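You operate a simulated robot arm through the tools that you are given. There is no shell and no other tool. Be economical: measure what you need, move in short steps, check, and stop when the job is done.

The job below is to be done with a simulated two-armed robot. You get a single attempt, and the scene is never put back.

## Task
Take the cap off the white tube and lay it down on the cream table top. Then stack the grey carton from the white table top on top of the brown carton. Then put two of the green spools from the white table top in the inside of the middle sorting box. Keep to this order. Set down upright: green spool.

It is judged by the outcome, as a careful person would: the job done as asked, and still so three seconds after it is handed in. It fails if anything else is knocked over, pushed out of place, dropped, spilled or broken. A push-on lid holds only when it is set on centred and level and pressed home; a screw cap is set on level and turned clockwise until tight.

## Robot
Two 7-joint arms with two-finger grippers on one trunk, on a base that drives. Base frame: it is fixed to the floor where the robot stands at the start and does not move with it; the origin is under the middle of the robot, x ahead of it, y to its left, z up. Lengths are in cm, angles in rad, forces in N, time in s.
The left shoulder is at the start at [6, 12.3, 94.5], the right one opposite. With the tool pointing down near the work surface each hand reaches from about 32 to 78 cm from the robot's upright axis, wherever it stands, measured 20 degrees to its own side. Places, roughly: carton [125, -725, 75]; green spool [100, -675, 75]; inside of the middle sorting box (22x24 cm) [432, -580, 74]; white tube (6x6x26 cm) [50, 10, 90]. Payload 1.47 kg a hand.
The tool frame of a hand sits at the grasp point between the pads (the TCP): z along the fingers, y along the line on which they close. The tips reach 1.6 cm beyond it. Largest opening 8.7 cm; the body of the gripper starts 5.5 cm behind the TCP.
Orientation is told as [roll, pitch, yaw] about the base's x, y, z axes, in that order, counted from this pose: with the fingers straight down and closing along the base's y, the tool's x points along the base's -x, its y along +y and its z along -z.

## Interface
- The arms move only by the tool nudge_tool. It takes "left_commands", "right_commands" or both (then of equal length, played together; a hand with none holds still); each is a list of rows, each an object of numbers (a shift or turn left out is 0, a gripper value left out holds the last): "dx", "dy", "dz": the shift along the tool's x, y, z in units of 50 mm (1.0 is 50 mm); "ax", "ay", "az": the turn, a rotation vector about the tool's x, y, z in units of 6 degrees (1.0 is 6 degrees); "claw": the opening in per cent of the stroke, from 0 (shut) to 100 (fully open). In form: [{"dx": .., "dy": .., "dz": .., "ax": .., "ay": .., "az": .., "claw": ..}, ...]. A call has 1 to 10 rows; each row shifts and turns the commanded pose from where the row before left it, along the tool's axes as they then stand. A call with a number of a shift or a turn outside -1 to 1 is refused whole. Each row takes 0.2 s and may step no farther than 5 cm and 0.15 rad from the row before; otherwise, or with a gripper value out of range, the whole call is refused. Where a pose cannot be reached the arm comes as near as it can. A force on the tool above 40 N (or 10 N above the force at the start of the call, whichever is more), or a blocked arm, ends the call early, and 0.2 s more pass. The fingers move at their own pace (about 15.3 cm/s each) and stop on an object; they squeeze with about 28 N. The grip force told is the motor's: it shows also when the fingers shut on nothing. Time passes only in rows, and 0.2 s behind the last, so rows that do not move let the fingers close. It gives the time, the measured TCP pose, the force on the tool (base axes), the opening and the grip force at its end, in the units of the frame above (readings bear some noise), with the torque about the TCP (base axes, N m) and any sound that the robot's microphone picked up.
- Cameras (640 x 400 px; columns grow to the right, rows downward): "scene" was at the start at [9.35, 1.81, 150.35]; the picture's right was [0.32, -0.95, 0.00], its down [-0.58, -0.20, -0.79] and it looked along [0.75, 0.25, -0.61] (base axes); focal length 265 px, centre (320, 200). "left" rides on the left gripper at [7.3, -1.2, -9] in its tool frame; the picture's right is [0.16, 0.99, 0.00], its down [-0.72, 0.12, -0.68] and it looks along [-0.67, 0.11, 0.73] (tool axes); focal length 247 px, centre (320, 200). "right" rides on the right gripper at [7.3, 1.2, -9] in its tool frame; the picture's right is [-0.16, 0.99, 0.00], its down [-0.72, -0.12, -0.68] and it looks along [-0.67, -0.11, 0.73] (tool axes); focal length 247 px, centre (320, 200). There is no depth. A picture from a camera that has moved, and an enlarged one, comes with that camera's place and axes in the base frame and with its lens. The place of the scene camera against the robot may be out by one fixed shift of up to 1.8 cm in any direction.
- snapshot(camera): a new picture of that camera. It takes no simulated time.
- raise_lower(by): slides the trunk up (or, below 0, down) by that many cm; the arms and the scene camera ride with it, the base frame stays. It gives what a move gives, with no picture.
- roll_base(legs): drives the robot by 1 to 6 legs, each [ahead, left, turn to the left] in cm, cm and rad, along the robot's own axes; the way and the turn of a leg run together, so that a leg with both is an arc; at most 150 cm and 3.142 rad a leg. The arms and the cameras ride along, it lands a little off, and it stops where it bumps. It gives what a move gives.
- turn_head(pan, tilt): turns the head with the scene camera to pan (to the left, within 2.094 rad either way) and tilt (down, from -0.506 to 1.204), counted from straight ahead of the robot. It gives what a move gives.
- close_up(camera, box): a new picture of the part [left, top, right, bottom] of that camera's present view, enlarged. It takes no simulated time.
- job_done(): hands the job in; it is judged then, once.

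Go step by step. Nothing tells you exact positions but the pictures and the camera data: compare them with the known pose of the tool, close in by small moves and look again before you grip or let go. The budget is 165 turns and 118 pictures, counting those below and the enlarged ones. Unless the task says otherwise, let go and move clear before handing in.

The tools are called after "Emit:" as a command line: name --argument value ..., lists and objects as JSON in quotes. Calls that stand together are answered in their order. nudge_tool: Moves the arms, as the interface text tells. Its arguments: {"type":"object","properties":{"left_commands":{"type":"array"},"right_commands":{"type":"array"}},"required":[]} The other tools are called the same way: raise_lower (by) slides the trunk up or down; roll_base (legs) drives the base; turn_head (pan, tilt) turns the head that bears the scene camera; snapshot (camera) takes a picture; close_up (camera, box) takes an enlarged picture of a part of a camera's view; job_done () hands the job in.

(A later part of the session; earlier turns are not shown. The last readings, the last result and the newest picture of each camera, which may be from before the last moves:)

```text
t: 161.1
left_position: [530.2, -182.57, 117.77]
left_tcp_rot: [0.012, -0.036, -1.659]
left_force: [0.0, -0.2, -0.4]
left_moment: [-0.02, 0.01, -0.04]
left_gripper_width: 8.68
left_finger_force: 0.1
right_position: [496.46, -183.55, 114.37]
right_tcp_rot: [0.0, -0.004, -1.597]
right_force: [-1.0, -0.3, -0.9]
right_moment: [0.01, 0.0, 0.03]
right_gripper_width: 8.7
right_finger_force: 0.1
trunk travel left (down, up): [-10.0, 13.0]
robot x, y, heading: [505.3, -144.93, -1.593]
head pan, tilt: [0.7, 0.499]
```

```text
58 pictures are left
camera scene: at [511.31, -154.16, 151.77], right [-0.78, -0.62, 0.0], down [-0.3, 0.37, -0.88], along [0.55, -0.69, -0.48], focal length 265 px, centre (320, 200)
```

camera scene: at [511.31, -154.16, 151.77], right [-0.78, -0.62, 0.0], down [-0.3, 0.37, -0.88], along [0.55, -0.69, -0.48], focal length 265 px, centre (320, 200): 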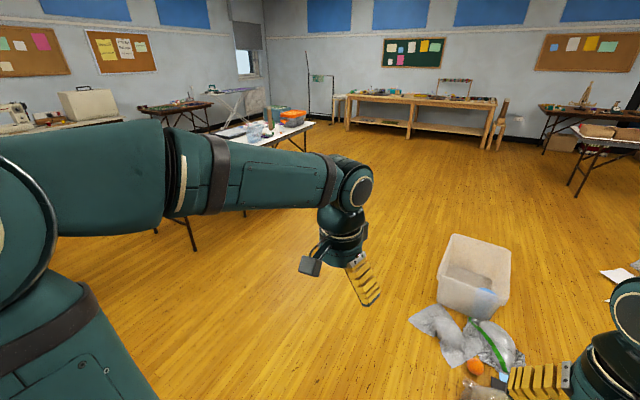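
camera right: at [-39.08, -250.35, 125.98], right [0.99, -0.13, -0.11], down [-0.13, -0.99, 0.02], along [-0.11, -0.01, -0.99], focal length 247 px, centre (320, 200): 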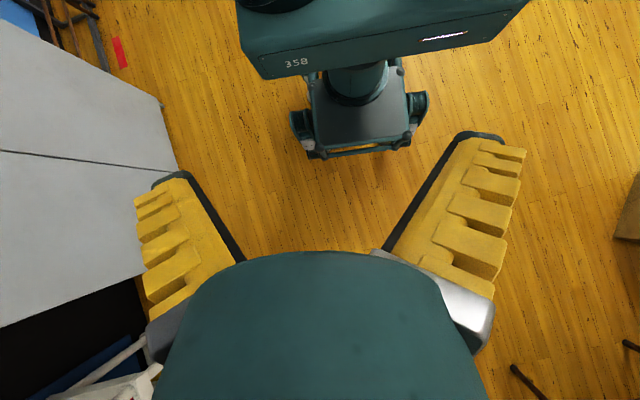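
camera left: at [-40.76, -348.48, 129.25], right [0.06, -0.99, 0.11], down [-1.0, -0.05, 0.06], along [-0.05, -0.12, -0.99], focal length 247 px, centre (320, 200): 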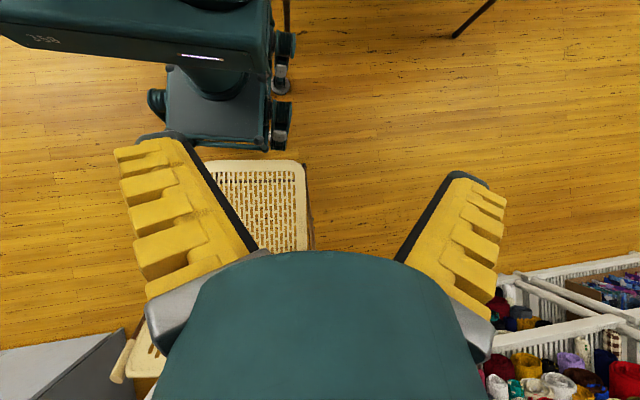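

A box with brown paper and a tub lie in the aisle. The floor is clear for x 545–700, so I sidestep left to x about 605 and drive on.

Emit:
roll_base --legs '[[0, 98, 0], [150, 0, 0], [150, 0, 0]]'

Emit:
turn_head --pan -0.75 --tilt 0.35

Emit:
snapshot --camera "scene"

```text
t: 183.9
left_position: [620.43, -481.96, 117.89]
left_tcp_rot: [0.013, -0.037, -1.654]
left_force: [1.0, 0.3, -0.4]
left_moment: [-0.03, 0.0, -0.02]
left_gripper_width: 8.73
left_finger_force: 0.1
right_position: [586.73, -482.96, 114.25]
right_tcp_rot: [0.002, -0.002, -1.593]
right_force: [-0.1, -0.5, 0.1]
right_moment: [0.01, -0.02, -0.04]
right_gripper_width: 8.7
right_finger_force: 0.1
trunk travel left (down, up): [-10.0, 13.0]
robot x, y, heading: [595.72, -444.66, -1.595]
head pan, tilt: [0.7, 0.499]
```

```text
t: 185.5
left_position: [620.5, -481.94, 117.84]
left_tcp_rot: [0.012, -0.037, -1.654]
left_force: [0.8, -1.8, -0.4]
left_moment: [-0.01, -0.05, 0.0]
left_gripper_width: 8.72
left_finger_force: 0.0
right_position: [586.82, -482.98, 114.39]
right_tcp_rot: [0.0, -0.004, -1.592]
right_force: [0.9, -0.3, 0.3]
right_moment: [0.01, 0.01, -0.01]
right_gripper_width: 8.71
right_finger_force: 0.0
trunk travel left (down, up): [-10.0, 13.0]
robot x, y, heading: [595.96, -444.54, -1.591]
head pan, tilt: [-0.75, 0.351]
```

```text
57 pictures are left
camera scene: at [589.41, -453.15, 153.15], right [-0.72, 0.7, 0.0], down [0.24, 0.25, -0.94], along [-0.65, -0.67, -0.34], focal length 265 px, centre (320, 200)
```

scene: 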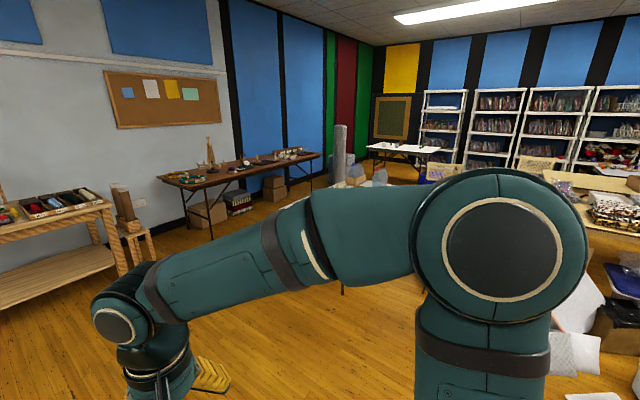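

The white table and the way to it past the wall table look open. I drive round the sorting table, keeping clear of the bench, and turn toward the white table.

Emit:
roll_base --legs '[[135, 0, 0], [0, 0, -0.716], [148, 0, 0], [0, 0, -0.83]]'

Emit:
turn_head --pan 0.0 --tilt 0.4

Emit:
snapshot --camera "scene"

```text
t: 203.2
left_position: [453.62, -710.36, 117.91]
left_tcp_rot: [0.014, -0.037, 3.062]
left_force: [-0.3, 0.3, -0.5]
left_moment: [-0.01, 0.0, -0.01]
left_gripper_width: 8.72
left_finger_force: 0.0
right_position: [452.46, -676.73, 114.42]
right_tcp_rot: [0.001, -0.004, 3.12]
right_force: [-0.5, 0.6, 0.1]
right_moment: [-0.01, -0.01, 0.01]
right_gripper_width: 8.71
right_finger_force: 0.0
trunk travel left (down, up): [-10.0, 13.0]
robot x, y, heading: [491.21, -685.52, 3.122]
head pan, tilt: [-0.75, 0.351]
```

```text
t: 204.3
left_position: [453.68, -710.41, 117.82]
left_tcp_rot: [0.012, -0.038, 3.061]
left_force: [-0.2, -0.4, 0.5]
left_moment: [-0.03, 0.0, -0.05]
left_gripper_width: 8.67
left_finger_force: 0.1
right_position: [452.49, -676.79, 114.37]
right_tcp_rot: [0.0, -0.004, 3.121]
right_force: [0.1, 0.7, -0.6]
right_moment: [-0.01, 0.02, 0.03]
right_gripper_width: 8.69
right_finger_force: 0.1
trunk travel left (down, up): [-10.0, 13.0]
robot x, y, heading: [490.72, -685.43, 3.124]
head pan, tilt: [0.0, 0.4]
```

```text
56 pictures are left
camera scene: at [480.91, -686.34, 152.69], right [0.02, 1.0, 0.0], down [0.39, -0.01, -0.92], along [-0.92, 0.02, -0.39], focal length 265 px, centre (320, 200)
```

scene: 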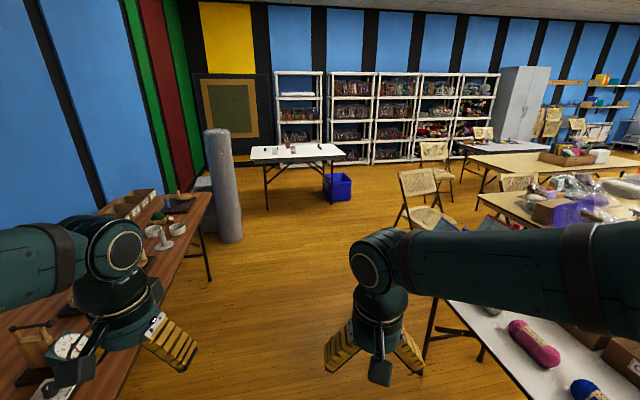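

The way to the white table is open. I drive closer for a good view of what is on it.

Emit:
roll_base --legs '[[150, 0, 0], [40, 0, 0]]'

Emit:
turn_head --pan 0.0 --tilt 0.5

Emit:
snapshot --camera "scene"

Emit:
close_up --camera "scene" --box '[200, 120, 400, 245]'

```text
t: 213.8
left_position: [264.23, -706.04, 117.74]
left_tcp_rot: [0.011, -0.036, 3.053]
left_force: [-0.1, -0.4, 0.1]
left_moment: [0.0, 0.01, 0.0]
left_gripper_width: 8.69
left_finger_force: 0.1
right_position: [263.3, -672.37, 114.35]
right_tcp_rot: [0.001, -0.003, 3.114]
right_force: [-1.0, -0.2, 0.0]
right_moment: [-0.01, -0.02, -0.01]
right_gripper_width: 8.69
right_finger_force: 0.0
trunk travel left (down, up): [-10.0, 13.0]
robot x, y, heading: [301.85, -681.71, 3.117]
head pan, tilt: [0.0, 0.4]
```

```text
t: 214.4
left_position: [264.36, -706.11, 117.72]
left_tcp_rot: [0.013, -0.038, 3.054]
left_force: [-0.2, 0.7, 1.2]
left_moment: [0.01, -0.02, 0.0]
left_gripper_width: 8.71
left_finger_force: 0.0
right_position: [263.51, -672.33, 114.43]
right_tcp_rot: [0.0, -0.004, 3.113]
right_force: [-0.3, -0.2, -0.9]
right_moment: [0.01, 0.03, -0.01]
right_gripper_width: 8.74
right_finger_force: 0.1
trunk travel left (down, up): [-10.0, 13.0]
robot x, y, heading: [301.87, -680.98, 3.121]
head pan, tilt: [0.0, 0.499]
```

```text
55 pictures are left
camera scene: at [291.93, -682.15, 151.78], right [0.03, 1.0, 0.0], down [0.48, -0.01, -0.88], along [-0.88, 0.02, -0.48], focal length 265 px, centre (320, 200)
```

scene: 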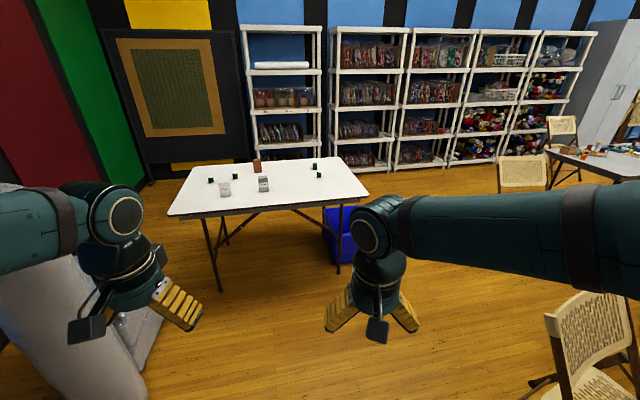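

```text
3.20 times, centred on (300, 182) of scene
camera zoom: at [291.93, -682.15, 151.78], right [0.03, 1.0, 0.0], down [0.48, -0.01, -0.88], along [-0.88, 0.02, -0.48], focal length 849 px, centre (384, 256)
```

zoom: 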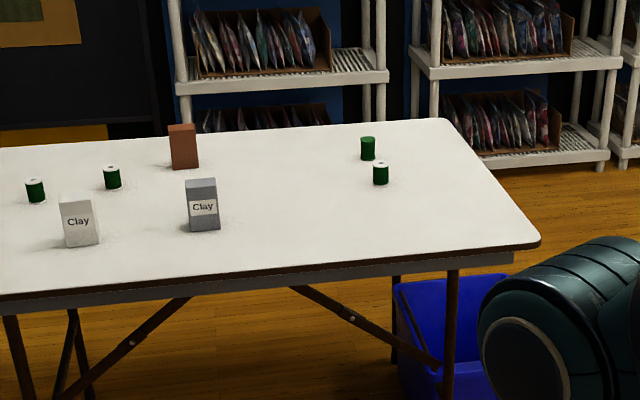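

I see the brown carton, the grey "Clay" carton, a white one and four green spools. The table is turned about 10°, so I drive up square to its near edge, stopping a few centimetres short.

Emit:
roll_base --legs '[[105, 21.3, 0], [0, 0, 0.2], [9.0, 0, 0]]'

Emit:
turn_head --pan 0.0 --tilt 0.85

Emit:
snapshot --camera "scene"

Emit:
snapshot --camera "left"

```text
t: 221.4
left_position: [155.12, -733.22, 117.94]
left_tcp_rot: [0.012, -0.036, -3.03]
left_force: [0.3, 0.4, -0.5]
left_moment: [0.0, -0.05, 0.03]
left_gripper_width: 8.71
left_finger_force: 0.1
right_position: [147.56, -700.35, 114.37]
right_tcp_rot: [0.0, -0.002, -2.968]
right_force: [-0.6, -0.3, -0.6]
right_moment: [-0.03, -0.03, 0.01]
right_gripper_width: 8.67
right_finger_force: 0.1
trunk travel left (down, up): [-10.0, 13.0]
robot x, y, heading: [186.93, -702.02, -2.965]
head pan, tilt: [0.0, 0.499]
```

```text
t: 222.2
left_position: [155.32, -733.33, 117.86]
left_tcp_rot: [0.013, -0.035, -3.03]
left_force: [-0.3, 0.2, -0.9]
left_moment: [-0.01, 0.05, -0.02]
left_gripper_width: 8.73
left_finger_force: 0.0
right_position: [147.85, -700.44, 114.4]
right_tcp_rot: [0.0, -0.002, -2.97]
right_force: [-0.5, -0.1, 0.1]
right_moment: [0.02, 0.01, -0.01]
right_gripper_width: 8.7
right_finger_force: 0.0
trunk travel left (down, up): [-10.0, 13.0]
robot x, y, heading: [186.92, -702.06, -2.965]
head pan, tilt: [0.0, 0.85]
```

```text
53 pictures are left
camera scene: at [178.64, -704.17, 148.79], right [-0.17, 0.98, 0.0], down [0.74, 0.13, -0.66], along [-0.65, -0.11, -0.75], focal length 265 px, centre (320, 200)
```

scene: 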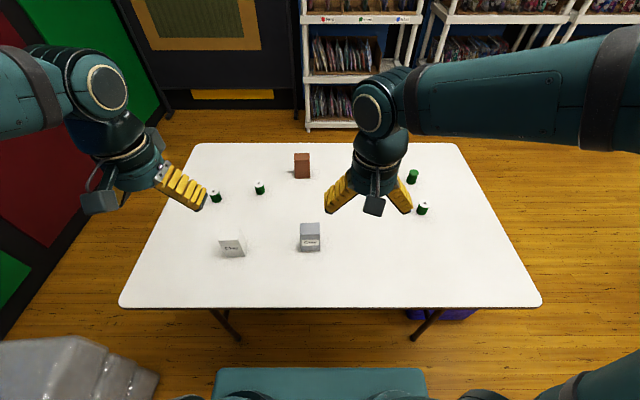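

```text
52 pictures are left
camera left: at [162.7, -731.06, 126.41], right [0.27, -0.96, 0.01], down [-0.68, -0.18, 0.71], along [-0.68, -0.19, -0.71], focal length 247 px, centre (320, 200)
```

left: 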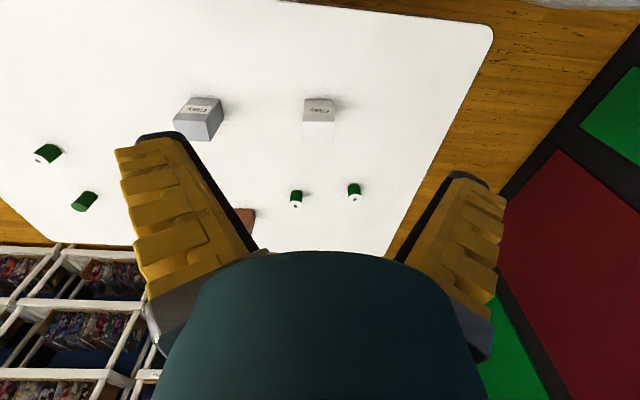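

The table edge is 36 cm ahead of my axis and square to me. I advance 13 cm and raise the trunk a little for reach.

Emit:
roll_base --legs '[[13, 0, 0]]'

Emit:
raise_lower --by 6

Emit:
snapshot --camera "scene"

Emit:
snapshot --camera "left"

```text
t: 223.5
left_position: [142.47, -735.48, 117.76]
left_tcp_rot: [0.013, -0.034, -3.03]
left_force: [-0.4, 0.1, -1.0]
left_moment: [-0.02, -0.05, 0.0]
left_gripper_width: 8.71
left_finger_force: 0.1
right_position: [134.77, -702.6, 114.28]
right_tcp_rot: [0.002, -0.002, -2.969]
right_force: [-1.0, 0.5, -1.2]
right_moment: [0.01, -0.01, -0.02]
right_gripper_width: 8.67
right_finger_force: 0.1
trunk travel left (down, up): [-10.0, 13.0]
robot x, y, heading: [174.49, -703.89, -2.97]
head pan, tilt: [0.0, 0.85]
```

```text
t: 224.5
left_position: [142.56, -735.6, 123.78]
left_tcp_rot: [0.013, -0.037, -3.03]
left_force: [-0.1, -0.5, -0.2]
left_moment: [-0.01, 0.0, -0.01]
left_gripper_width: 8.69
left_finger_force: 0.1
right_position: [134.92, -702.68, 120.34]
right_tcp_rot: [0.0, -0.004, -2.97]
right_force: [0.6, 0.1, 0.1]
right_moment: [0.01, 0.0, -0.04]
right_gripper_width: 8.7
right_finger_force: 0.1
trunk travel left (down, up): [-16.0, 7.0]
robot x, y, heading: [174.1, -703.73, -2.966]
head pan, tilt: [0.0, 0.85]
```

```text
51 pictures are left
camera scene: at [165.87, -706.43, 154.77], right [-0.17, 0.98, 0.0], down [0.74, 0.13, -0.66], along [-0.65, -0.11, -0.75], focal length 265 px, centre (320, 200)
```

scene: 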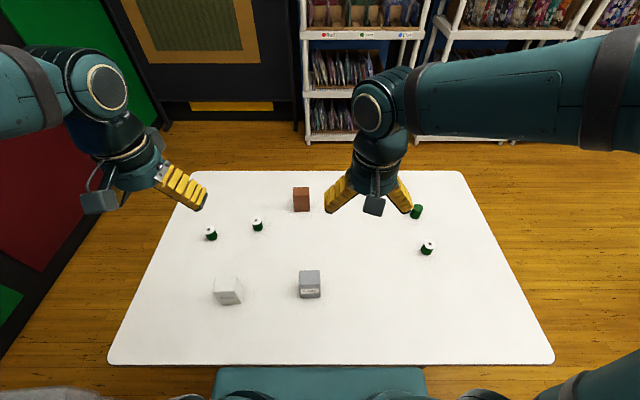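

```text
50 pictures are left
camera left: at [149.94, -733.34, 132.38], right [0.27, -0.96, 0.01], down [-0.68, -0.19, 0.71], along [-0.68, -0.19, -0.71], focal length 247 px, centre (320, 200)
```

left: 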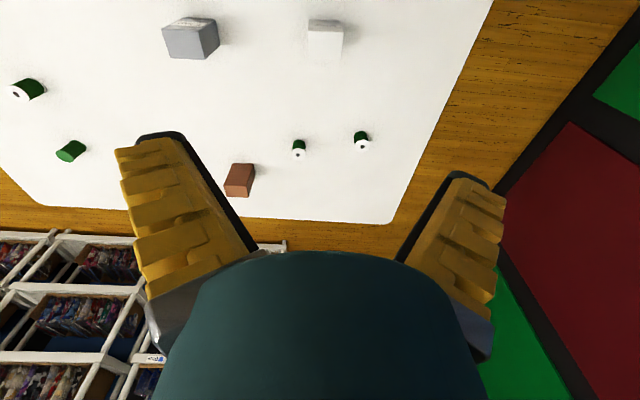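

Both cartons are in view, about 6 by 6 by 9–10 cm. I move the right hand aside and bring the left hand above the grey carton, pitched forward 24° for reach.

Emit:
nudge_tool --left_commands '[{"az": -0.6}, {"dx": -0.155, "dy": -0.595, "dz": 0.55}, {"dx": -0.155, "dy": -0.595, "dz": 0.55}, {"dx": -0.155, "dy": -0.595, "dz": 0.55}, {"dx": -0.155, "dy": -0.595, "dz": 0.55}, {"dx": -0.155, "dy": -0.595, "dz": 0.55}, {"dx": -0.155, "dy": -0.595, "dz": 0.55}, {"dx": -0.155, "dy": -0.595, "dz": 0.55}]' --right_commands '[{"dy": -0.9}, {"dy": -0.9}, {"dy": -0.9}, {"dy": -0.9}, {"dy": -0.9}, {}, {}, {}]'

Emit:
nudge_tool --left_commands '[{"ay": -1}, {"ay": -1}, {"ay": -1}, {"ay": -1}]'

Emit:
snapshot --camera "left"

Emit:
snapshot --camera "scene"

```text
t: 226.3
left_position: [132.72, -716.18, 104.6]
left_tcp_rot: [0.011, -0.036, -2.967]
left_force: [0.4, 0.9, -0.1]
left_moment: [0.0, -0.02, -0.02]
left_gripper_width: 8.7
left_finger_force: 0.0
right_position: [131.04, -680.3, 120.46]
right_tcp_rot: [0.0, -0.002, -2.969]
right_force: [-0.8, 0.2, -0.2]
right_moment: [-0.05, 0.0, 0.01]
right_gripper_width: 8.71
right_finger_force: 0.1
trunk travel left (down, up): [-16.0, 7.0]
robot x, y, heading: [174.47, -704.4, -2.965]
head pan, tilt: [0.0, 0.85]
```

```text
t: 227.3
left_position: [132.97, -716.17, 104.74]
left_tcp_rot: [0.01, -0.459, -2.974]
left_force: [0.2, 0.6, 0.4]
left_moment: [-0.01, -0.02, -0.02]
left_gripper_width: 8.69
left_finger_force: 0.0
right_position: [131.12, -680.35, 120.47]
right_tcp_rot: [0.0, -0.004, -2.966]
right_force: [0.3, 0.6, -0.1]
right_moment: [0.02, -0.02, 0.0]
right_gripper_width: 8.69
right_finger_force: 0.1
trunk travel left (down, up): [-16.0, 7.0]
robot x, y, heading: [174.36, -703.96, -2.969]
head pan, tilt: [0.0, 0.85]
```

```text
49 pictures are left
camera left: at [143.01, -713.11, 109.32], right [0.31, -0.95, -0.06], down [-0.33, -0.17, 0.93], along [-0.89, -0.27, -0.36], focal length 247 px, centre (320, 200)
```

left: 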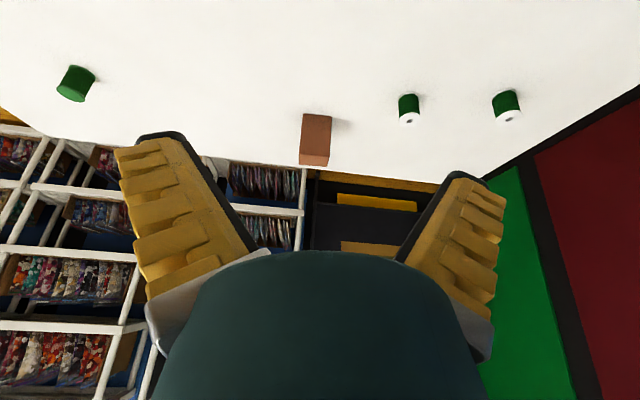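

```text
48 pictures are left
camera scene: at [165.93, -706.38, 154.78], right [-0.17, 0.98, 0.0], down [0.74, 0.13, -0.66], along [-0.65, -0.12, -0.75], focal length 265 px, centre (320, 200)
```

scene: 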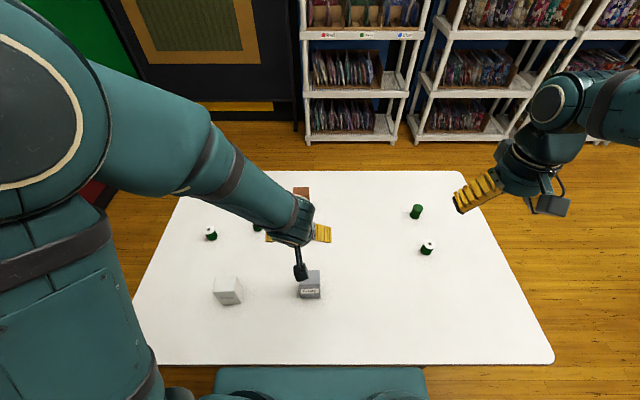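

I zoom on the hand and the grey carton to compare their sideways positions directly.

Emit:
close_up --camera "scene" --box '[240, 170, 380, 310]'

Emit:
close_up --camera "left" --box '[260, 80, 380, 180]'

```text
2.86 times, centred on (310, 240) of scene
camera zoom: at [165.93, -706.38, 154.78], right [-0.17, 0.98, 0.0], down [0.74, 0.13, -0.66], along [-0.65, -0.12, -0.75], focal length 758 px, centre (349, 86)
```

zoom: 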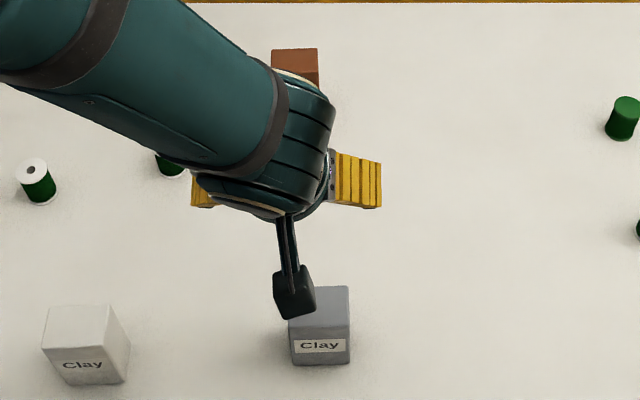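

```text
4.00 times, centred on (320, 130) of left
camera zoom: at [143.01, -713.11, 109.32], right [0.31, -0.95, -0.06], down [-0.33, -0.17, 0.93], along [-0.89, -0.27, -0.36], focal length 988 px, centre (320, 480)
```

zoom: 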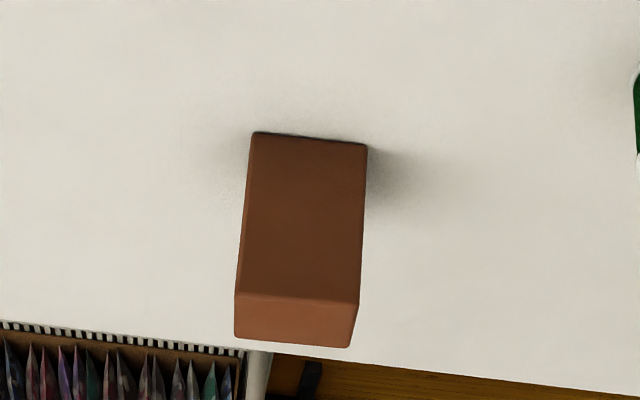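

The grey carton lies about 1.8 cm to the right of the hand. I correct that and lower partly, straight down.

Emit:
nudge_tool --left_commands '[{"dy": -0.36}, {"dz": 0.84, "dx": 0.437}, {"dz": 0.84, "dx": 0.437}, {"dz": 0.84, "dx": 0.437}]'

Emit:
snapshot --camera "left"

Emit:
close_up --camera "scene" --box '[240, 200, 380, 310]'

```text
t: 228.3
left_position: [132.89, -714.49, 90.25]
left_tcp_rot: [0.01, -0.458, -2.971]
left_force: [-0.6, -0.7, 0.9]
left_moment: [0.04, -0.01, 0.01]
left_gripper_width: 8.71
left_finger_force: 0.0
right_position: [130.91, -680.44, 120.4]
right_tcp_rot: [0.0, -0.002, -2.967]
right_force: [-1.0, -0.9, -0.2]
right_moment: [-0.02, 0.03, -0.05]
right_gripper_width: 8.71
right_finger_force: 0.0
trunk travel left (down, up): [-16.0, 7.0]
robot x, y, heading: [174.54, -704.13, -2.966]
head pan, tilt: [0.0, 0.85]
```

```text
45 pictures are left
camera left: at [142.98, -711.47, 94.94], right [0.31, -0.95, -0.06], down [-0.33, -0.17, 0.93], along [-0.89, -0.27, -0.36], focal length 247 px, centre (320, 200)
```

left: 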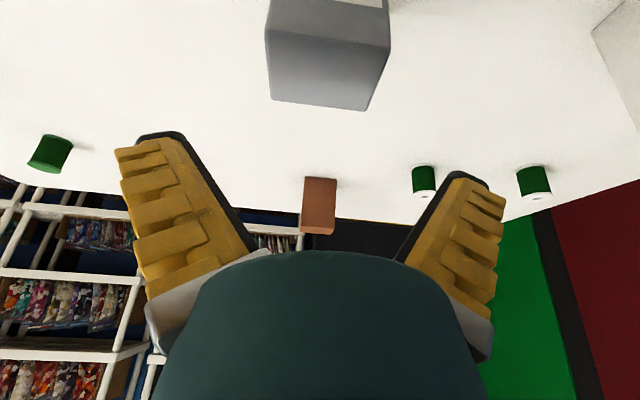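

```text
3.64 times, centred on (310, 255) of scene
camera zoom: at [165.75, -706.51, 154.77], right [-0.17, 0.98, 0.0], down [0.74, 0.13, -0.66], along [-0.65, -0.11, -0.75], focal length 964 px, centre (356, 0)
```

zoom: 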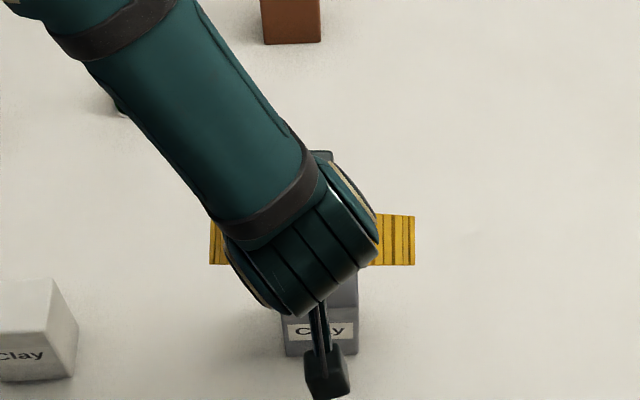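

The hand is centred over the grey carton, whose top is at about z 83. I lower to grip height and close.

Emit:
nudge_tool --left_commands '[{"dz": 0.6, "dx": 0.295}, {"dz": 0.6, "dx": 0.295}, {"dz": 0.56, "dx": 0.28}, {}, {"claw": 78}, {"claw": 0}, {}, {}]'

Emit:
snapshot --camera "left"

```text
t: 229.2
left_position: [132.84, -714.36, 81.09]
left_tcp_rot: [0.005, -0.465, -2.973]
left_force: [4.3, -0.3, 12.8]
left_moment: [0.3, -0.05, -0.14]
left_gripper_width: 8.96
left_finger_force: 0.0
right_position: [131.07, -680.51, 120.53]
right_tcp_rot: [0.0, -0.004, -2.97]
right_force: [0.0, -0.6, 0.0]
right_moment: [0.0, -0.04, -0.02]
right_gripper_width: 8.7
right_finger_force: 0.1
trunk travel left (down, up): [-16.0, 7.0]
robot x, y, heading: [174.84, -704.17, -2.963]
head pan, tilt: [0.0, 0.85]
stopped in row 4 (left hand): the force on the tool passed its limit at 76 N (the readings are from after the stop); the commanded pose is now the measured one
```

```text
43 pictures are left
camera left: at [143.0, -711.3, 85.73], right [0.31, -0.95, -0.07], down [-0.32, -0.17, 0.93], along [-0.9, -0.27, -0.35], focal length 247 px, centre (320, 200)
```

left: 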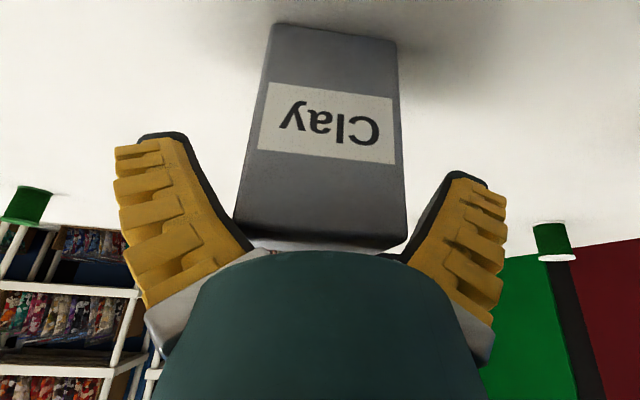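

The palm touched the carton's top, so I am slightly too deep. I back off about 1.5 cm along the tool and look.

Emit:
nudge_tool --left_commands '[{"dz": -0.15}, {"dz": -0.15}]'

Emit:
close_up --camera "left" --box '[120, 0, 520, 260]'

Emit:
close_up --camera "scene" --box '[240, 200, 380, 310]'

```text
t: 229.8
left_position: [133.4, -714.22, 82.42]
left_tcp_rot: [0.008, -0.461, -2.973]
left_force: [0.3, 0.5, 0.0]
left_moment: [-0.01, 0.0, -0.02]
left_gripper_width: 8.71
left_finger_force: 0.0
right_position: [131.18, -680.3, 120.46]
right_tcp_rot: [0.001, -0.003, -2.971]
right_force: [0.4, 0.6, -0.2]
right_moment: [-0.01, 0.01, -0.02]
right_gripper_width: 8.74
right_finger_force: 0.0
trunk travel left (down, up): [-16.0, 7.0]
robot x, y, heading: [174.28, -703.57, -2.966]
head pan, tilt: [0.0, 0.85]
```

```text
1.54 times, centred on (320, 130) of left
camera zoom: at [143.62, -711.19, 87.01], right [0.31, -0.95, -0.07], down [-0.32, -0.17, 0.93], along [-0.9, -0.27, -0.35], focal length 380 px, centre (320, 308)
```

zoom: 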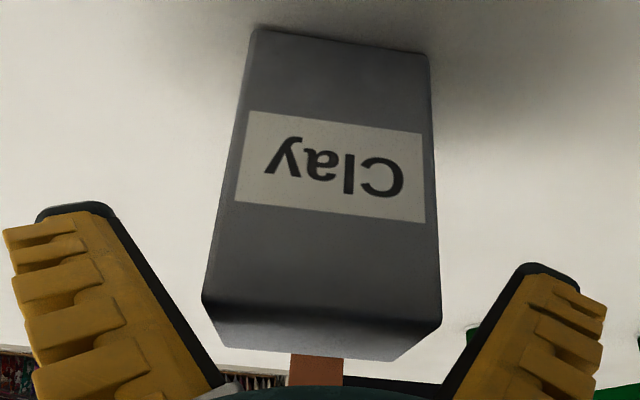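

```text
3.64 times, centred on (310, 255) of scene
camera zoom: at [165.9, -706.42, 154.78], right [-0.17, 0.98, 0.0], down [0.74, 0.13, -0.66], along [-0.65, -0.11, -0.75], focal length 964 px, centre (356, 0)
```

zoom: 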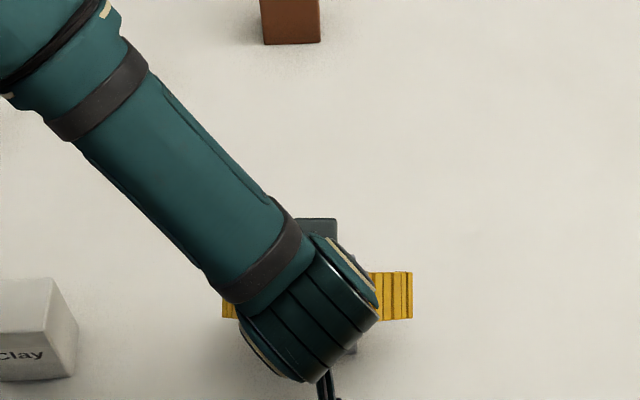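

The carton stands upright between the pads, with the grip about 1.5–3 cm below its top. I close here.

Emit:
nudge_tool --left_commands '[{"dz": 0.06}, {"claw": 75}, {"claw": 0}, {}, {}]'

Emit:
nudge_tool --left_commands '[{"dz": -0.45, "dx": -0.22}, {"dz": -0.45, "dx": -0.22}, {"dz": -0.54, "dx": -0.266}, {"dz": -0.54, "dx": -0.266}]'

Emit:
snapshot --camera "left"

Emit:
snapshot --camera "scene"

```text
t: 230.9
left_position: [133.35, -714.23, 82.17]
left_tcp_rot: [0.006, -0.462, -2.972]
left_force: [1.5, -0.1, 0.2]
left_moment: [-0.15, -0.08, 0.05]
left_gripper_width: 6.99
left_finger_force: 28.8
right_position: [131.08, -680.47, 120.45]
right_tcp_rot: [-0.001, -0.004, -2.969]
right_force: [-0.2, 0.3, 0.1]
right_moment: [0.0, 0.01, 0.02]
right_gripper_width: 8.71
right_finger_force: 0.2
trunk travel left (down, up): [-16.0, 7.0]
robot x, y, heading: [174.79, -703.71, -2.967]
head pan, tilt: [0.0, 0.85]
```

```text
t: 231.9
left_position: [133.36, -714.24, 93.16]
left_tcp_rot: [0.007, -0.463, -2.973]
left_force: [0.2, 0.1, -2.7]
left_moment: [-0.02, -0.03, 0.01]
left_gripper_width: 6.99
left_finger_force: 28.1
right_position: [131.04, -680.42, 120.41]
right_tcp_rot: [0.0, -0.004, -2.969]
right_force: [0.0, 0.0, 0.0]
right_moment: [0.01, 0.04, 0.0]
right_gripper_width: 8.71
right_finger_force: 0.1
trunk travel left (down, up): [-16.0, 7.0]
robot x, y, heading: [174.46, -703.72, -2.969]
head pan, tilt: [0.0, 0.85]
```

```text
40 pictures are left
camera left: at [143.59, -711.21, 97.76], right [0.31, -0.95, -0.06], down [-0.32, -0.17, 0.93], along [-0.9, -0.27, -0.36], focal length 247 px, centre (320, 200)
```

left: 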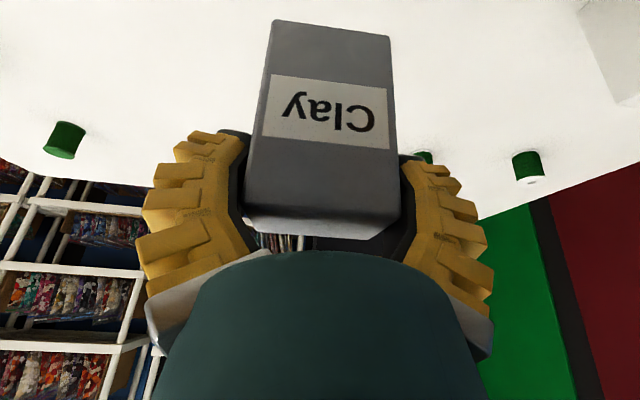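

```text
39 pictures are left
camera scene: at [165.94, -706.4, 154.79], right [-0.17, 0.98, 0.0], down [0.74, 0.13, -0.66], along [-0.65, -0.11, -0.75], focal length 265 px, centre (320, 200)
```

scene: 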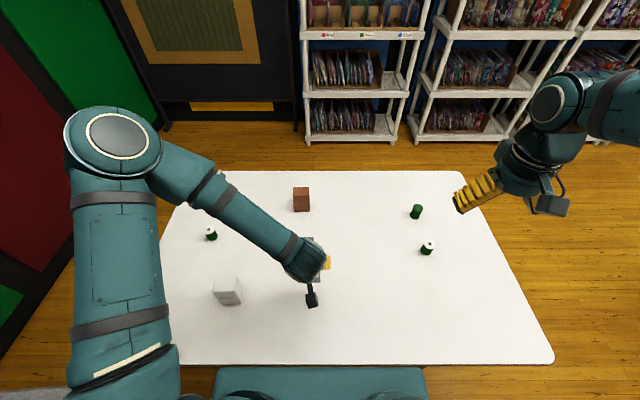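

The grey carton is held (7 cm wide, grip on its front half) and off the table. I lift it and carry it toward the brown carton, stopping short to look.

Emit:
nudge_tool --left_commands '[{"dx": -0.22, "dz": -0.45}, {"dx": -0.22, "dz": -0.45}, {"dx": -0.72, "dy": 0.133, "dz": 0.28}, {"dx": -0.72, "dy": 0.133, "dz": 0.28}, {"dx": -0.72, "dy": 0.133, "dz": 0.28}, {"dx": -0.72, "dy": 0.133, "dz": 0.28}, {"dx": -0.72, "dy": 0.133, "dz": 0.28}, {"dx": -0.72, "dy": 0.133, "dz": 0.28}]'

Emit:
snapshot --camera "left"

Emit:
close_up --camera "scene" --box '[240, 130, 380, 240]'

```text
t: 233.8
left_position: [111.3, -721.98, 100.13]
left_tcp_rot: [0.006, -0.463, -2.972]
left_force: [-0.2, 0.7, -3.0]
left_moment: [-0.04, 0.04, 0.01]
left_gripper_width: 6.96
left_finger_force: 28.5
right_position: [130.92, -680.44, 120.37]
right_tcp_rot: [0.0, -0.003, -2.969]
right_force: [-0.3, 0.1, -0.5]
right_moment: [0.02, -0.01, -0.02]
right_gripper_width: 8.7
right_finger_force: 0.1
trunk travel left (down, up): [-16.0, 7.0]
robot x, y, heading: [174.26, -704.04, -2.971]
head pan, tilt: [0.0, 0.85]
```

```text
38 pictures are left
camera left: at [121.41, -719.02, 104.84], right [0.31, -0.95, -0.07], down [-0.32, -0.17, 0.93], along [-0.9, -0.27, -0.36], focal length 247 px, centre (320, 200)
```

left: 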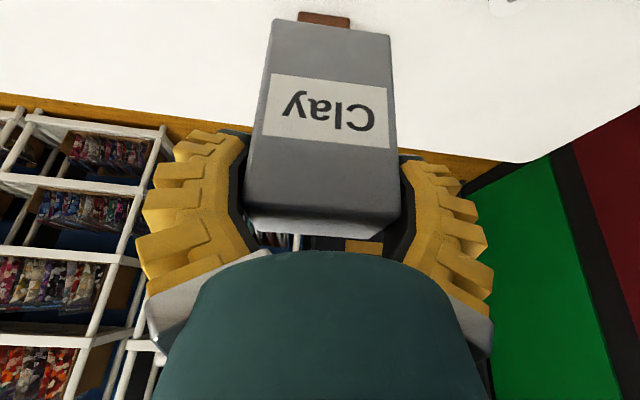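

```text
3.64 times, centred on (310, 185) of scene
camera zoom: at [165.78, -706.44, 154.77], right [-0.17, 0.98, 0.0], down [0.74, 0.13, -0.66], along [-0.65, -0.11, -0.75], focal length 964 px, centre (356, 254)
```

zoom: 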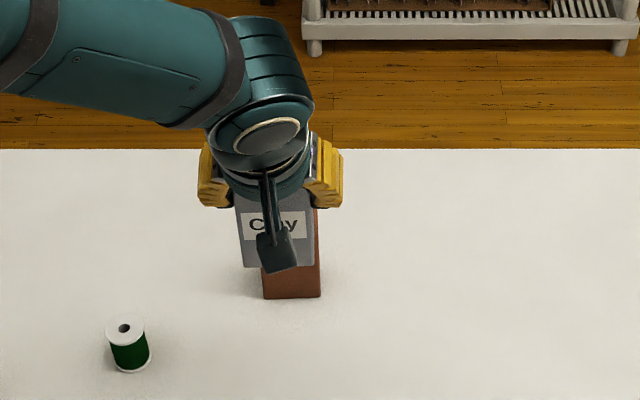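

The two cartons are nearly aligned sideways. The brown one is 10.7 cm further ahead with its top near z 84. I move over it at a height of about 4 cm and look again.

Emit:
nudge_tool --left_commands '[{"dx": -0.52, "dz": 0.554, "dy": 0.013}, {"dx": -0.52, "dz": 0.554, "dy": 0.013}, {"dx": -0.52, "dz": 0.554, "dy": 0.013}]'

Emit:
close_up --camera "scene" --box '[240, 130, 380, 240]'

Emit:
snapshot --camera "right"

```text
t: 234.6
left_position: [100.7, -724.03, 96.1]
left_tcp_rot: [0.008, -0.461, -2.975]
left_force: [-0.5, -0.4, -2.7]
left_moment: [-0.01, -0.04, -0.04]
left_gripper_width: 6.96
left_finger_force: 28.4
right_position: [130.85, -680.44, 120.35]
right_tcp_rot: [0.0, -0.001, -2.968]
right_force: [0.6, -0.1, -1.0]
right_moment: [0.04, 0.0, 0.03]
right_gripper_width: 8.7
right_finger_force: 0.0
trunk travel left (down, up): [-16.0, 7.0]
robot x, y, heading: [174.48, -703.9, -2.963]
head pan, tilt: [0.0, 0.85]
```

```text
3.64 times, centred on (310, 185) of scene
camera zoom: at [165.69, -706.43, 154.76], right [-0.17, 0.98, 0.0], down [0.74, 0.13, -0.66], along [-0.65, -0.11, -0.75], focal length 964 px, centre (356, 254)
```

zoom: 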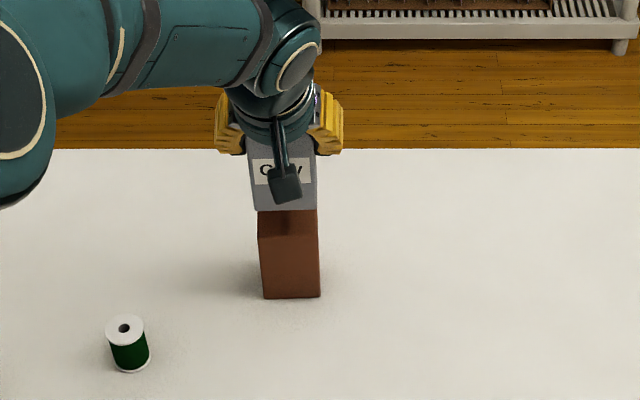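

```text
35 pictures are left
camera right: at [138.22, -680.32, 129.38], right [0.01, -1.0, 0.0], down [-0.73, -0.01, 0.68], along [-0.68, -0.01, -0.73], focal length 247 px, centre (320, 200)
```

right: 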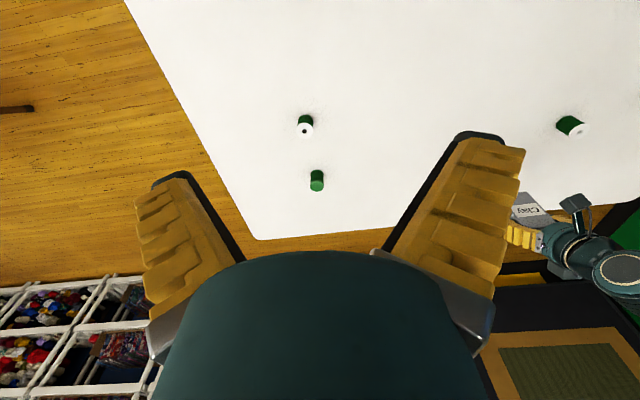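

The alignment is good, within about 0.3 cm. I lower straight down toward the brown carton in small steps.

Emit:
nudge_tool --left_commands '[{"dx": -0.05, "dy": 0.035, "dz": 0.03}, {"dx": 0.088, "dz": 0.179}, {"dx": 0.088, "dz": 0.179}, {"dx": 0.088, "dz": 0.179}]'

Emit:
nudge_tool --left_commands '[{"dx": 0.044, "dz": 0.09}, {"dx": 0.044, "dz": 0.09}]'

Emit:
close_up --camera "scene" --box '[240, 130, 380, 240]'

```text
t: 235.6
left_position: [100.67, -724.39, 93.26]
left_tcp_rot: [0.006, -0.464, -2.971]
left_force: [0.8, 0.4, -2.5]
left_moment: [-0.03, -0.02, 0.03]
left_gripper_width: 6.94
left_finger_force: 28.0
right_position: [131.0, -680.48, 120.46]
right_tcp_rot: [0.002, -0.001, -2.97]
right_force: [-0.1, -0.7, 0.0]
right_moment: [-0.01, 0.04, 0.0]
right_gripper_width: 8.71
right_finger_force: 0.1
trunk travel left (down, up): [-16.0, 7.0]
robot x, y, heading: [174.12, -703.96, -2.968]
head pan, tilt: [0.0, 0.85]
```

```text
t: 236.2
left_position: [100.46, -724.38, 92.18]
left_tcp_rot: [0.007, -0.464, -2.972]
left_force: [0.7, -0.2, -2.6]
left_moment: [0.02, -0.02, -0.02]
left_gripper_width: 6.91
left_finger_force: 27.9
right_position: [131.04, -680.43, 120.48]
right_tcp_rot: [0.001, -0.003, -2.968]
right_force: [0.6, -0.3, 0.6]
right_moment: [0.03, -0.03, 0.01]
right_gripper_width: 8.71
right_finger_force: 0.2
trunk travel left (down, up): [-16.0, 7.0]
robot x, y, heading: [174.58, -703.83, -2.965]
head pan, tilt: [0.0, 0.85]
```

```text
3.64 times, centred on (310, 185) of scene
camera zoom: at [165.87, -706.43, 154.78], right [-0.17, 0.98, 0.0], down [0.74, 0.13, -0.66], along [-0.65, -0.11, -0.75], focal length 964 px, centre (356, 254)
```

zoom: 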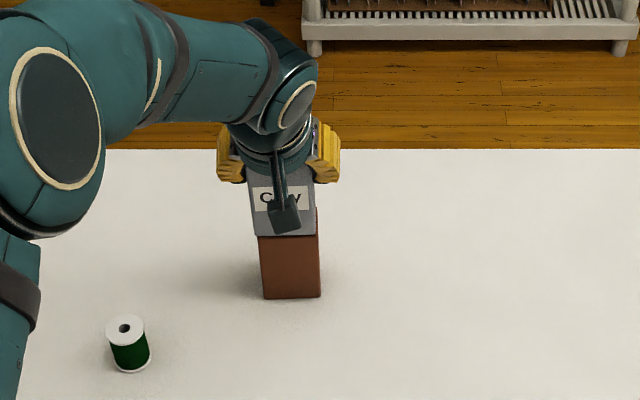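

Emit:
nudge_tool --left_commands '[{"dx": 0.03, "dz": 0.06, "dy": -0.03}, {"dx": 0.03, "dz": 0.06}]'

Emit:
nudge_tool --left_commands '[{"dx": 0.03, "dz": 0.06}]'

Emit:
nudge_tool --left_commands '[{"dx": 0.03, "dz": 0.06}]'

```text
t: 236.8
left_position: [100.58, -724.19, 92.16]
left_tcp_rot: [0.007, -0.469, -2.971]
left_force: [4.5, -0.8, 18.9]
left_moment: [-0.71, -0.4, 0.17]
left_gripper_width: 6.9
left_finger_force: 28.2
right_position: [131.25, -680.42, 120.51]
right_tcp_rot: [0.0, -0.005, -2.969]
right_force: [-0.3, 0.1, 0.0]
right_moment: [0.03, -0.03, 0.01]
right_gripper_width: 8.7
right_finger_force: 0.0
trunk travel left (down, up): [-16.0, 7.0]
robot x, y, heading: [174.51, -703.71, -2.971]
head pan, tilt: [0.0, 0.85]
```

```text
t: 237.2
left_position: [100.63, -724.23, 91.95]
left_tcp_rot: [0.003, -0.475, -2.97]
left_force: [3.1, -2.7, 33.9]
left_moment: [-0.03, -0.35, 0.14]
left_gripper_width: 6.86
left_finger_force: 28.5
right_position: [131.41, -680.35, 120.65]
right_tcp_rot: [0.001, -0.006, -2.97]
right_force: [0.5, -1.5, 0.7]
right_moment: [-0.02, -0.01, 0.01]
right_gripper_width: 8.71
right_finger_force: 0.0
trunk travel left (down, up): [-16.0, 7.0]
robot x, y, heading: [174.79, -703.74, -2.966]
head pan, tilt: [0.0, 0.85]
```

```text
t: 237.6
left_position: [100.73, -724.26, 91.29]
left_tcp_rot: [0.005, -0.466, -2.973]
left_force: [5.4, 1.3, 29.2]
left_moment: [0.17, -0.11, 0.05]
left_gripper_width: 6.82
left_finger_force: 28.1
right_position: [131.2, -680.36, 120.53]
right_tcp_rot: [-0.001, -0.005, -2.969]
right_force: [0.2, 0.7, -0.6]
right_moment: [0.01, -0.05, -0.01]
right_gripper_width: 8.7
right_finger_force: 0.0
trunk travel left (down, up): [-16.0, 7.0]
robot x, y, heading: [174.49, -703.9, -2.967]
head pan, tilt: [0.0, 0.85]
```

The carton sits on the brown one. I ease the pressing force, then look before opening.

Emit:
nudge_tool --left_commands '[{"dx": -0.04, "dz": -0.08}, {}]'

Emit:
close_up --camera "scene" --box '[240, 130, 380, 240]'

```text
t: 238.2
left_position: [100.74, -724.15, 91.28]
left_tcp_rot: [0.007, -0.463, -2.972]
left_force: [-0.5, 2.1, 7.9]
left_moment: [0.28, 0.29, -0.07]
left_gripper_width: 6.8
left_finger_force: 28.0
right_position: [131.17, -680.54, 120.6]
right_tcp_rot: [-0.001, -0.003, -2.968]
right_force: [0.6, 0.2, 1.5]
right_moment: [0.01, 0.01, 0.01]
right_gripper_width: 8.67
right_finger_force: 0.0
trunk travel left (down, up): [-16.0, 7.0]
robot x, y, heading: [174.7, -704.04, -2.97]
head pan, tilt: [0.0, 0.85]
```

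```text
3.64 times, centred on (310, 185) of scene
camera zoom: at [165.98, -706.38, 154.77], right [-0.17, 0.98, 0.0], down [0.74, 0.13, -0.66], along [-0.65, -0.11, -0.75], focal length 964 px, centre (356, 254)
```

zoom: 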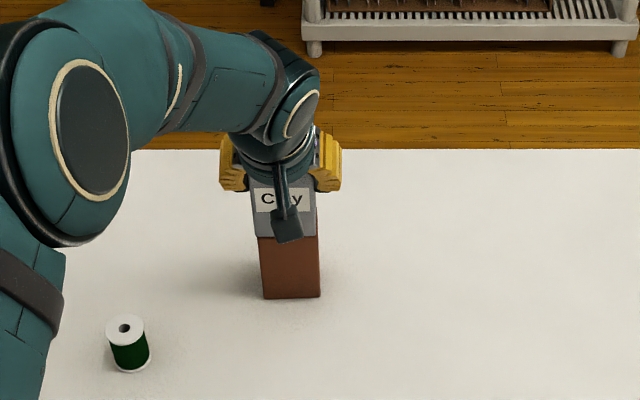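

It is flush on top. I open and withdraw along the tool axis.

Emit:
nudge_tool --left_commands '[{"dx": -0.015, "dz": -0.03}, {"claw": 100}, {}, {}, {"dz": -0.4}, {"dz": -0.8}, {"dz": -0.8}, {"dz": -0.8}]'

Emit:
snapshot --camera "scene"

Emit:
snapshot --camera "left"

```text
t: 239.9
left_position: [106.88, -723.08, 104.16]
left_tcp_rot: [0.007, -0.464, -2.973]
left_force: [-0.1, 0.4, -0.2]
left_moment: [0.01, -0.01, 0.02]
left_gripper_width: 8.72
left_finger_force: 0.0
right_position: [131.25, -680.32, 120.49]
right_tcp_rot: [0.001, -0.002, -2.969]
right_force: [-0.5, 1.0, 0.8]
right_moment: [-0.04, 0.02, 0.0]
right_gripper_width: 8.7
right_finger_force: 0.0
trunk travel left (down, up): [-16.0, 7.0]
robot x, y, heading: [174.36, -703.78, -2.97]
head pan, tilt: [0.0, 0.85]
```

```text
32 pictures are left
camera scene: at [166.03, -706.39, 154.79], right [-0.17, 0.98, 0.0], down [0.74, 0.13, -0.66], along [-0.65, -0.11, -0.75], focal length 265 px, centre (320, 200)
```

scene: 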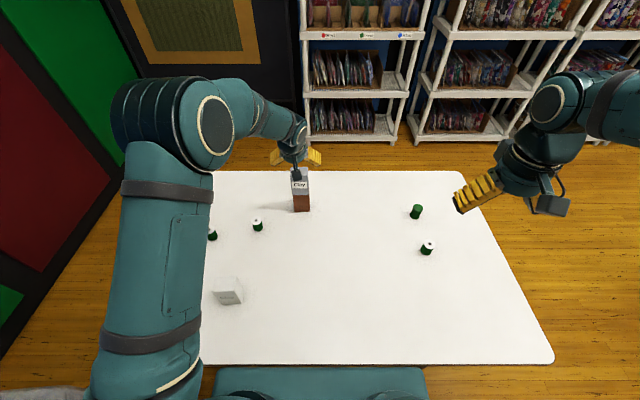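

```text
31 pictures are left
camera left: at [117.02, -720.12, 108.8], right [0.31, -0.95, -0.06], down [-0.32, -0.17, 0.93], along [-0.9, -0.27, -0.35], focal length 247 px, centre (320, 200)
```

left: 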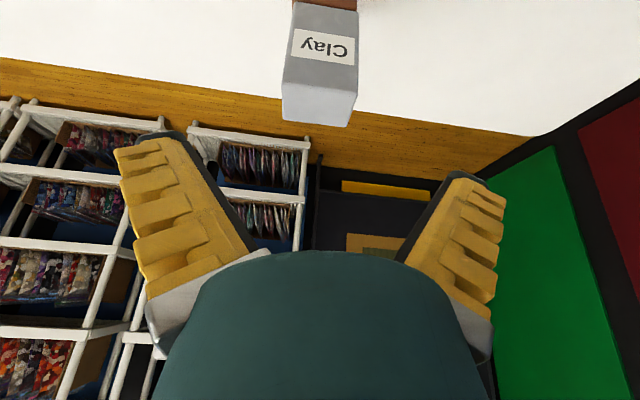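

The grey carton stands squarely on the brown one. Next come the spools: the right hand goes above the near-right one at (112.6, -677), and the left hand levels above the one at (113, -738).

Emit:
nudge_tool --left_commands '[{"dy": 0.78}, {"dy": 0.78}, {"dy": 0.78}, {"dy": 0.76}, {"ay": 1}, {"ay": 1}, {"ay": 1}, {"ay": 1}, {"ay": 0.42}]' --right_commands '[{"dx": -0.51, "dy": -0.17, "dz": 0.7}, {"dx": -0.51, "dy": -0.17, "dz": 0.7}, {"dx": -0.51, "dy": -0.17, "dz": 0.7}, {"dx": -0.51, "dy": -0.17, "dz": 0.7}, {"dx": -0.51, "dy": -0.17, "dz": 0.7}, {"dx": -0.51, "dy": -0.17, "dz": 0.7}, {"dx": -0.51, "dy": -0.17, "dz": 0.7}, {}, {}]'

Emit:
snapshot --camera "right"

Emit:
snapshot --camera "left"

```text
t: 241.9
left_position: [109.34, -738.46, 104.16]
left_tcp_rot: [0.006, 0.002, -2.97]
left_force: [-0.2, -0.1, -0.8]
left_moment: [0.03, -0.02, 0.01]
left_gripper_width: 8.7
left_finger_force: 0.0
right_position: [112.41, -677.72, 96.04]
right_tcp_rot: [0.0, -0.003, -2.969]
right_force: [-0.5, -0.9, 0.3]
right_moment: [0.0, -0.02, 0.0]
right_gripper_width: 8.7
right_finger_force: 0.0
trunk travel left (down, up): [-16.0, 7.0]
robot x, y, heading: [174.03, -704.08, -2.965]
head pan, tilt: [0.0, 0.85]
```

```text
30 pictures are left
camera right: at [119.71, -677.45, 104.93], right [0.01, -1.0, 0.0], down [-0.73, -0.01, 0.68], along [-0.68, -0.01, -0.73], focal length 247 px, centre (320, 200)
```

right: 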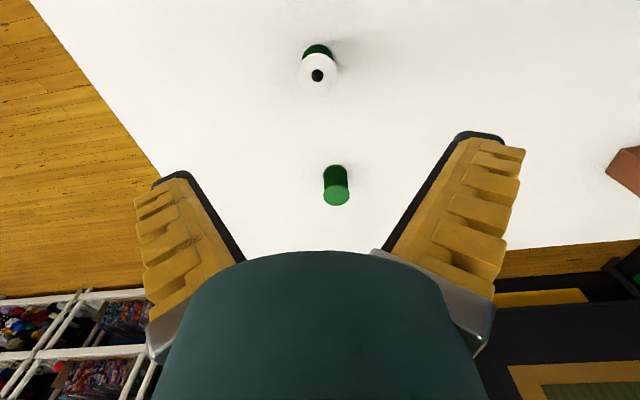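

```text
29 pictures are left
camera left: at [116.27, -735.86, 113.0], right [0.32, -0.95, 0.01], down [-0.7, -0.23, 0.68], along [-0.64, -0.22, -0.73], focal length 247 px, centre (320, 200)
```

left: 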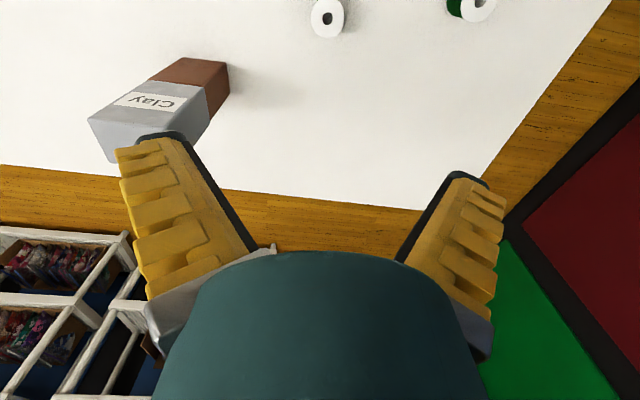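

Both spools lie under the hands, and the left hand needs 3.8 cm back. I correct and lower both.

Emit:
nudge_tool --left_commands '[{"dx": 0.76, "dy": 0.04}, {"dz": 0.9}, {"dz": 0.9}, {"dz": 0.9}, {"dz": 0.9}, {"dz": 0.9}, {"dz": 0.5}, {"dz": 0.38}]' --right_commands '[{"dx": -0.04, "dy": -0.08}, {"dz": 0.7}, {"dz": 0.7}, {"dz": 0.7}, {"dz": 0.7}, {"dz": 0.5}, {"dz": 0.43}, {}]'

Emit:
snapshot --camera "right"

Emit:
snapshot --camera "left"

```text
t: 243.8
left_position: [113.23, -738.08, 77.22]
left_tcp_rot: [0.006, 0.002, -2.968]
left_force: [0.3, 0.6, 0.3]
left_moment: [-0.02, 0.04, 0.0]
left_gripper_width: 8.7
left_finger_force: 0.0
right_position: [111.99, -677.33, 77.27]
right_tcp_rot: [0.002, -0.005, -2.969]
right_force: [-0.4, -0.4, -0.3]
right_moment: [-0.01, 0.0, 0.0]
right_gripper_width: 8.72
right_finger_force: 0.1
trunk travel left (down, up): [-16.0, 7.0]
robot x, y, heading: [174.39, -703.84, -2.967]
head pan, tilt: [0.0, 0.85]
```

```text
28 pictures are left
camera right: at [119.34, -677.2, 86.39], right [0.01, -1.0, 0.0], down [-0.73, -0.01, 0.68], along [-0.68, -0.01, -0.73], focal length 247 px, centre (320, 200)
```

right: 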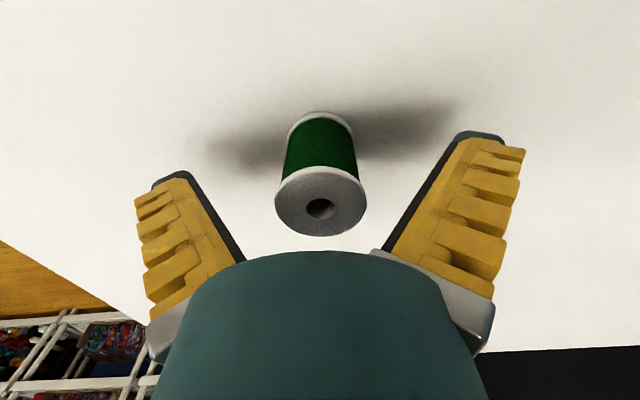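

```text
27 pictures are left
camera left: at [120.17, -735.55, 86.06], right [0.33, -0.95, 0.01], down [-0.69, -0.23, 0.68], along [-0.64, -0.23, -0.73], focal length 247 px, centre (320, 200)
```

left: 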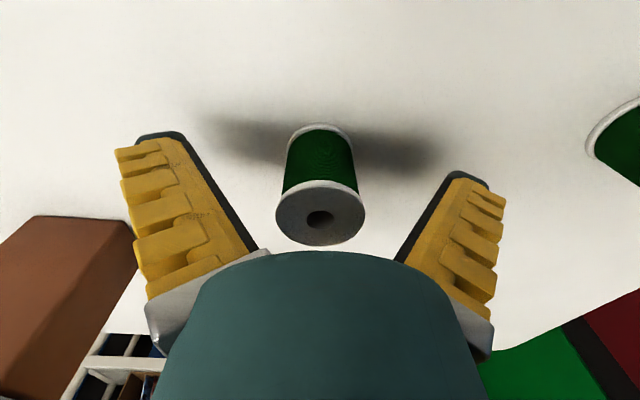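

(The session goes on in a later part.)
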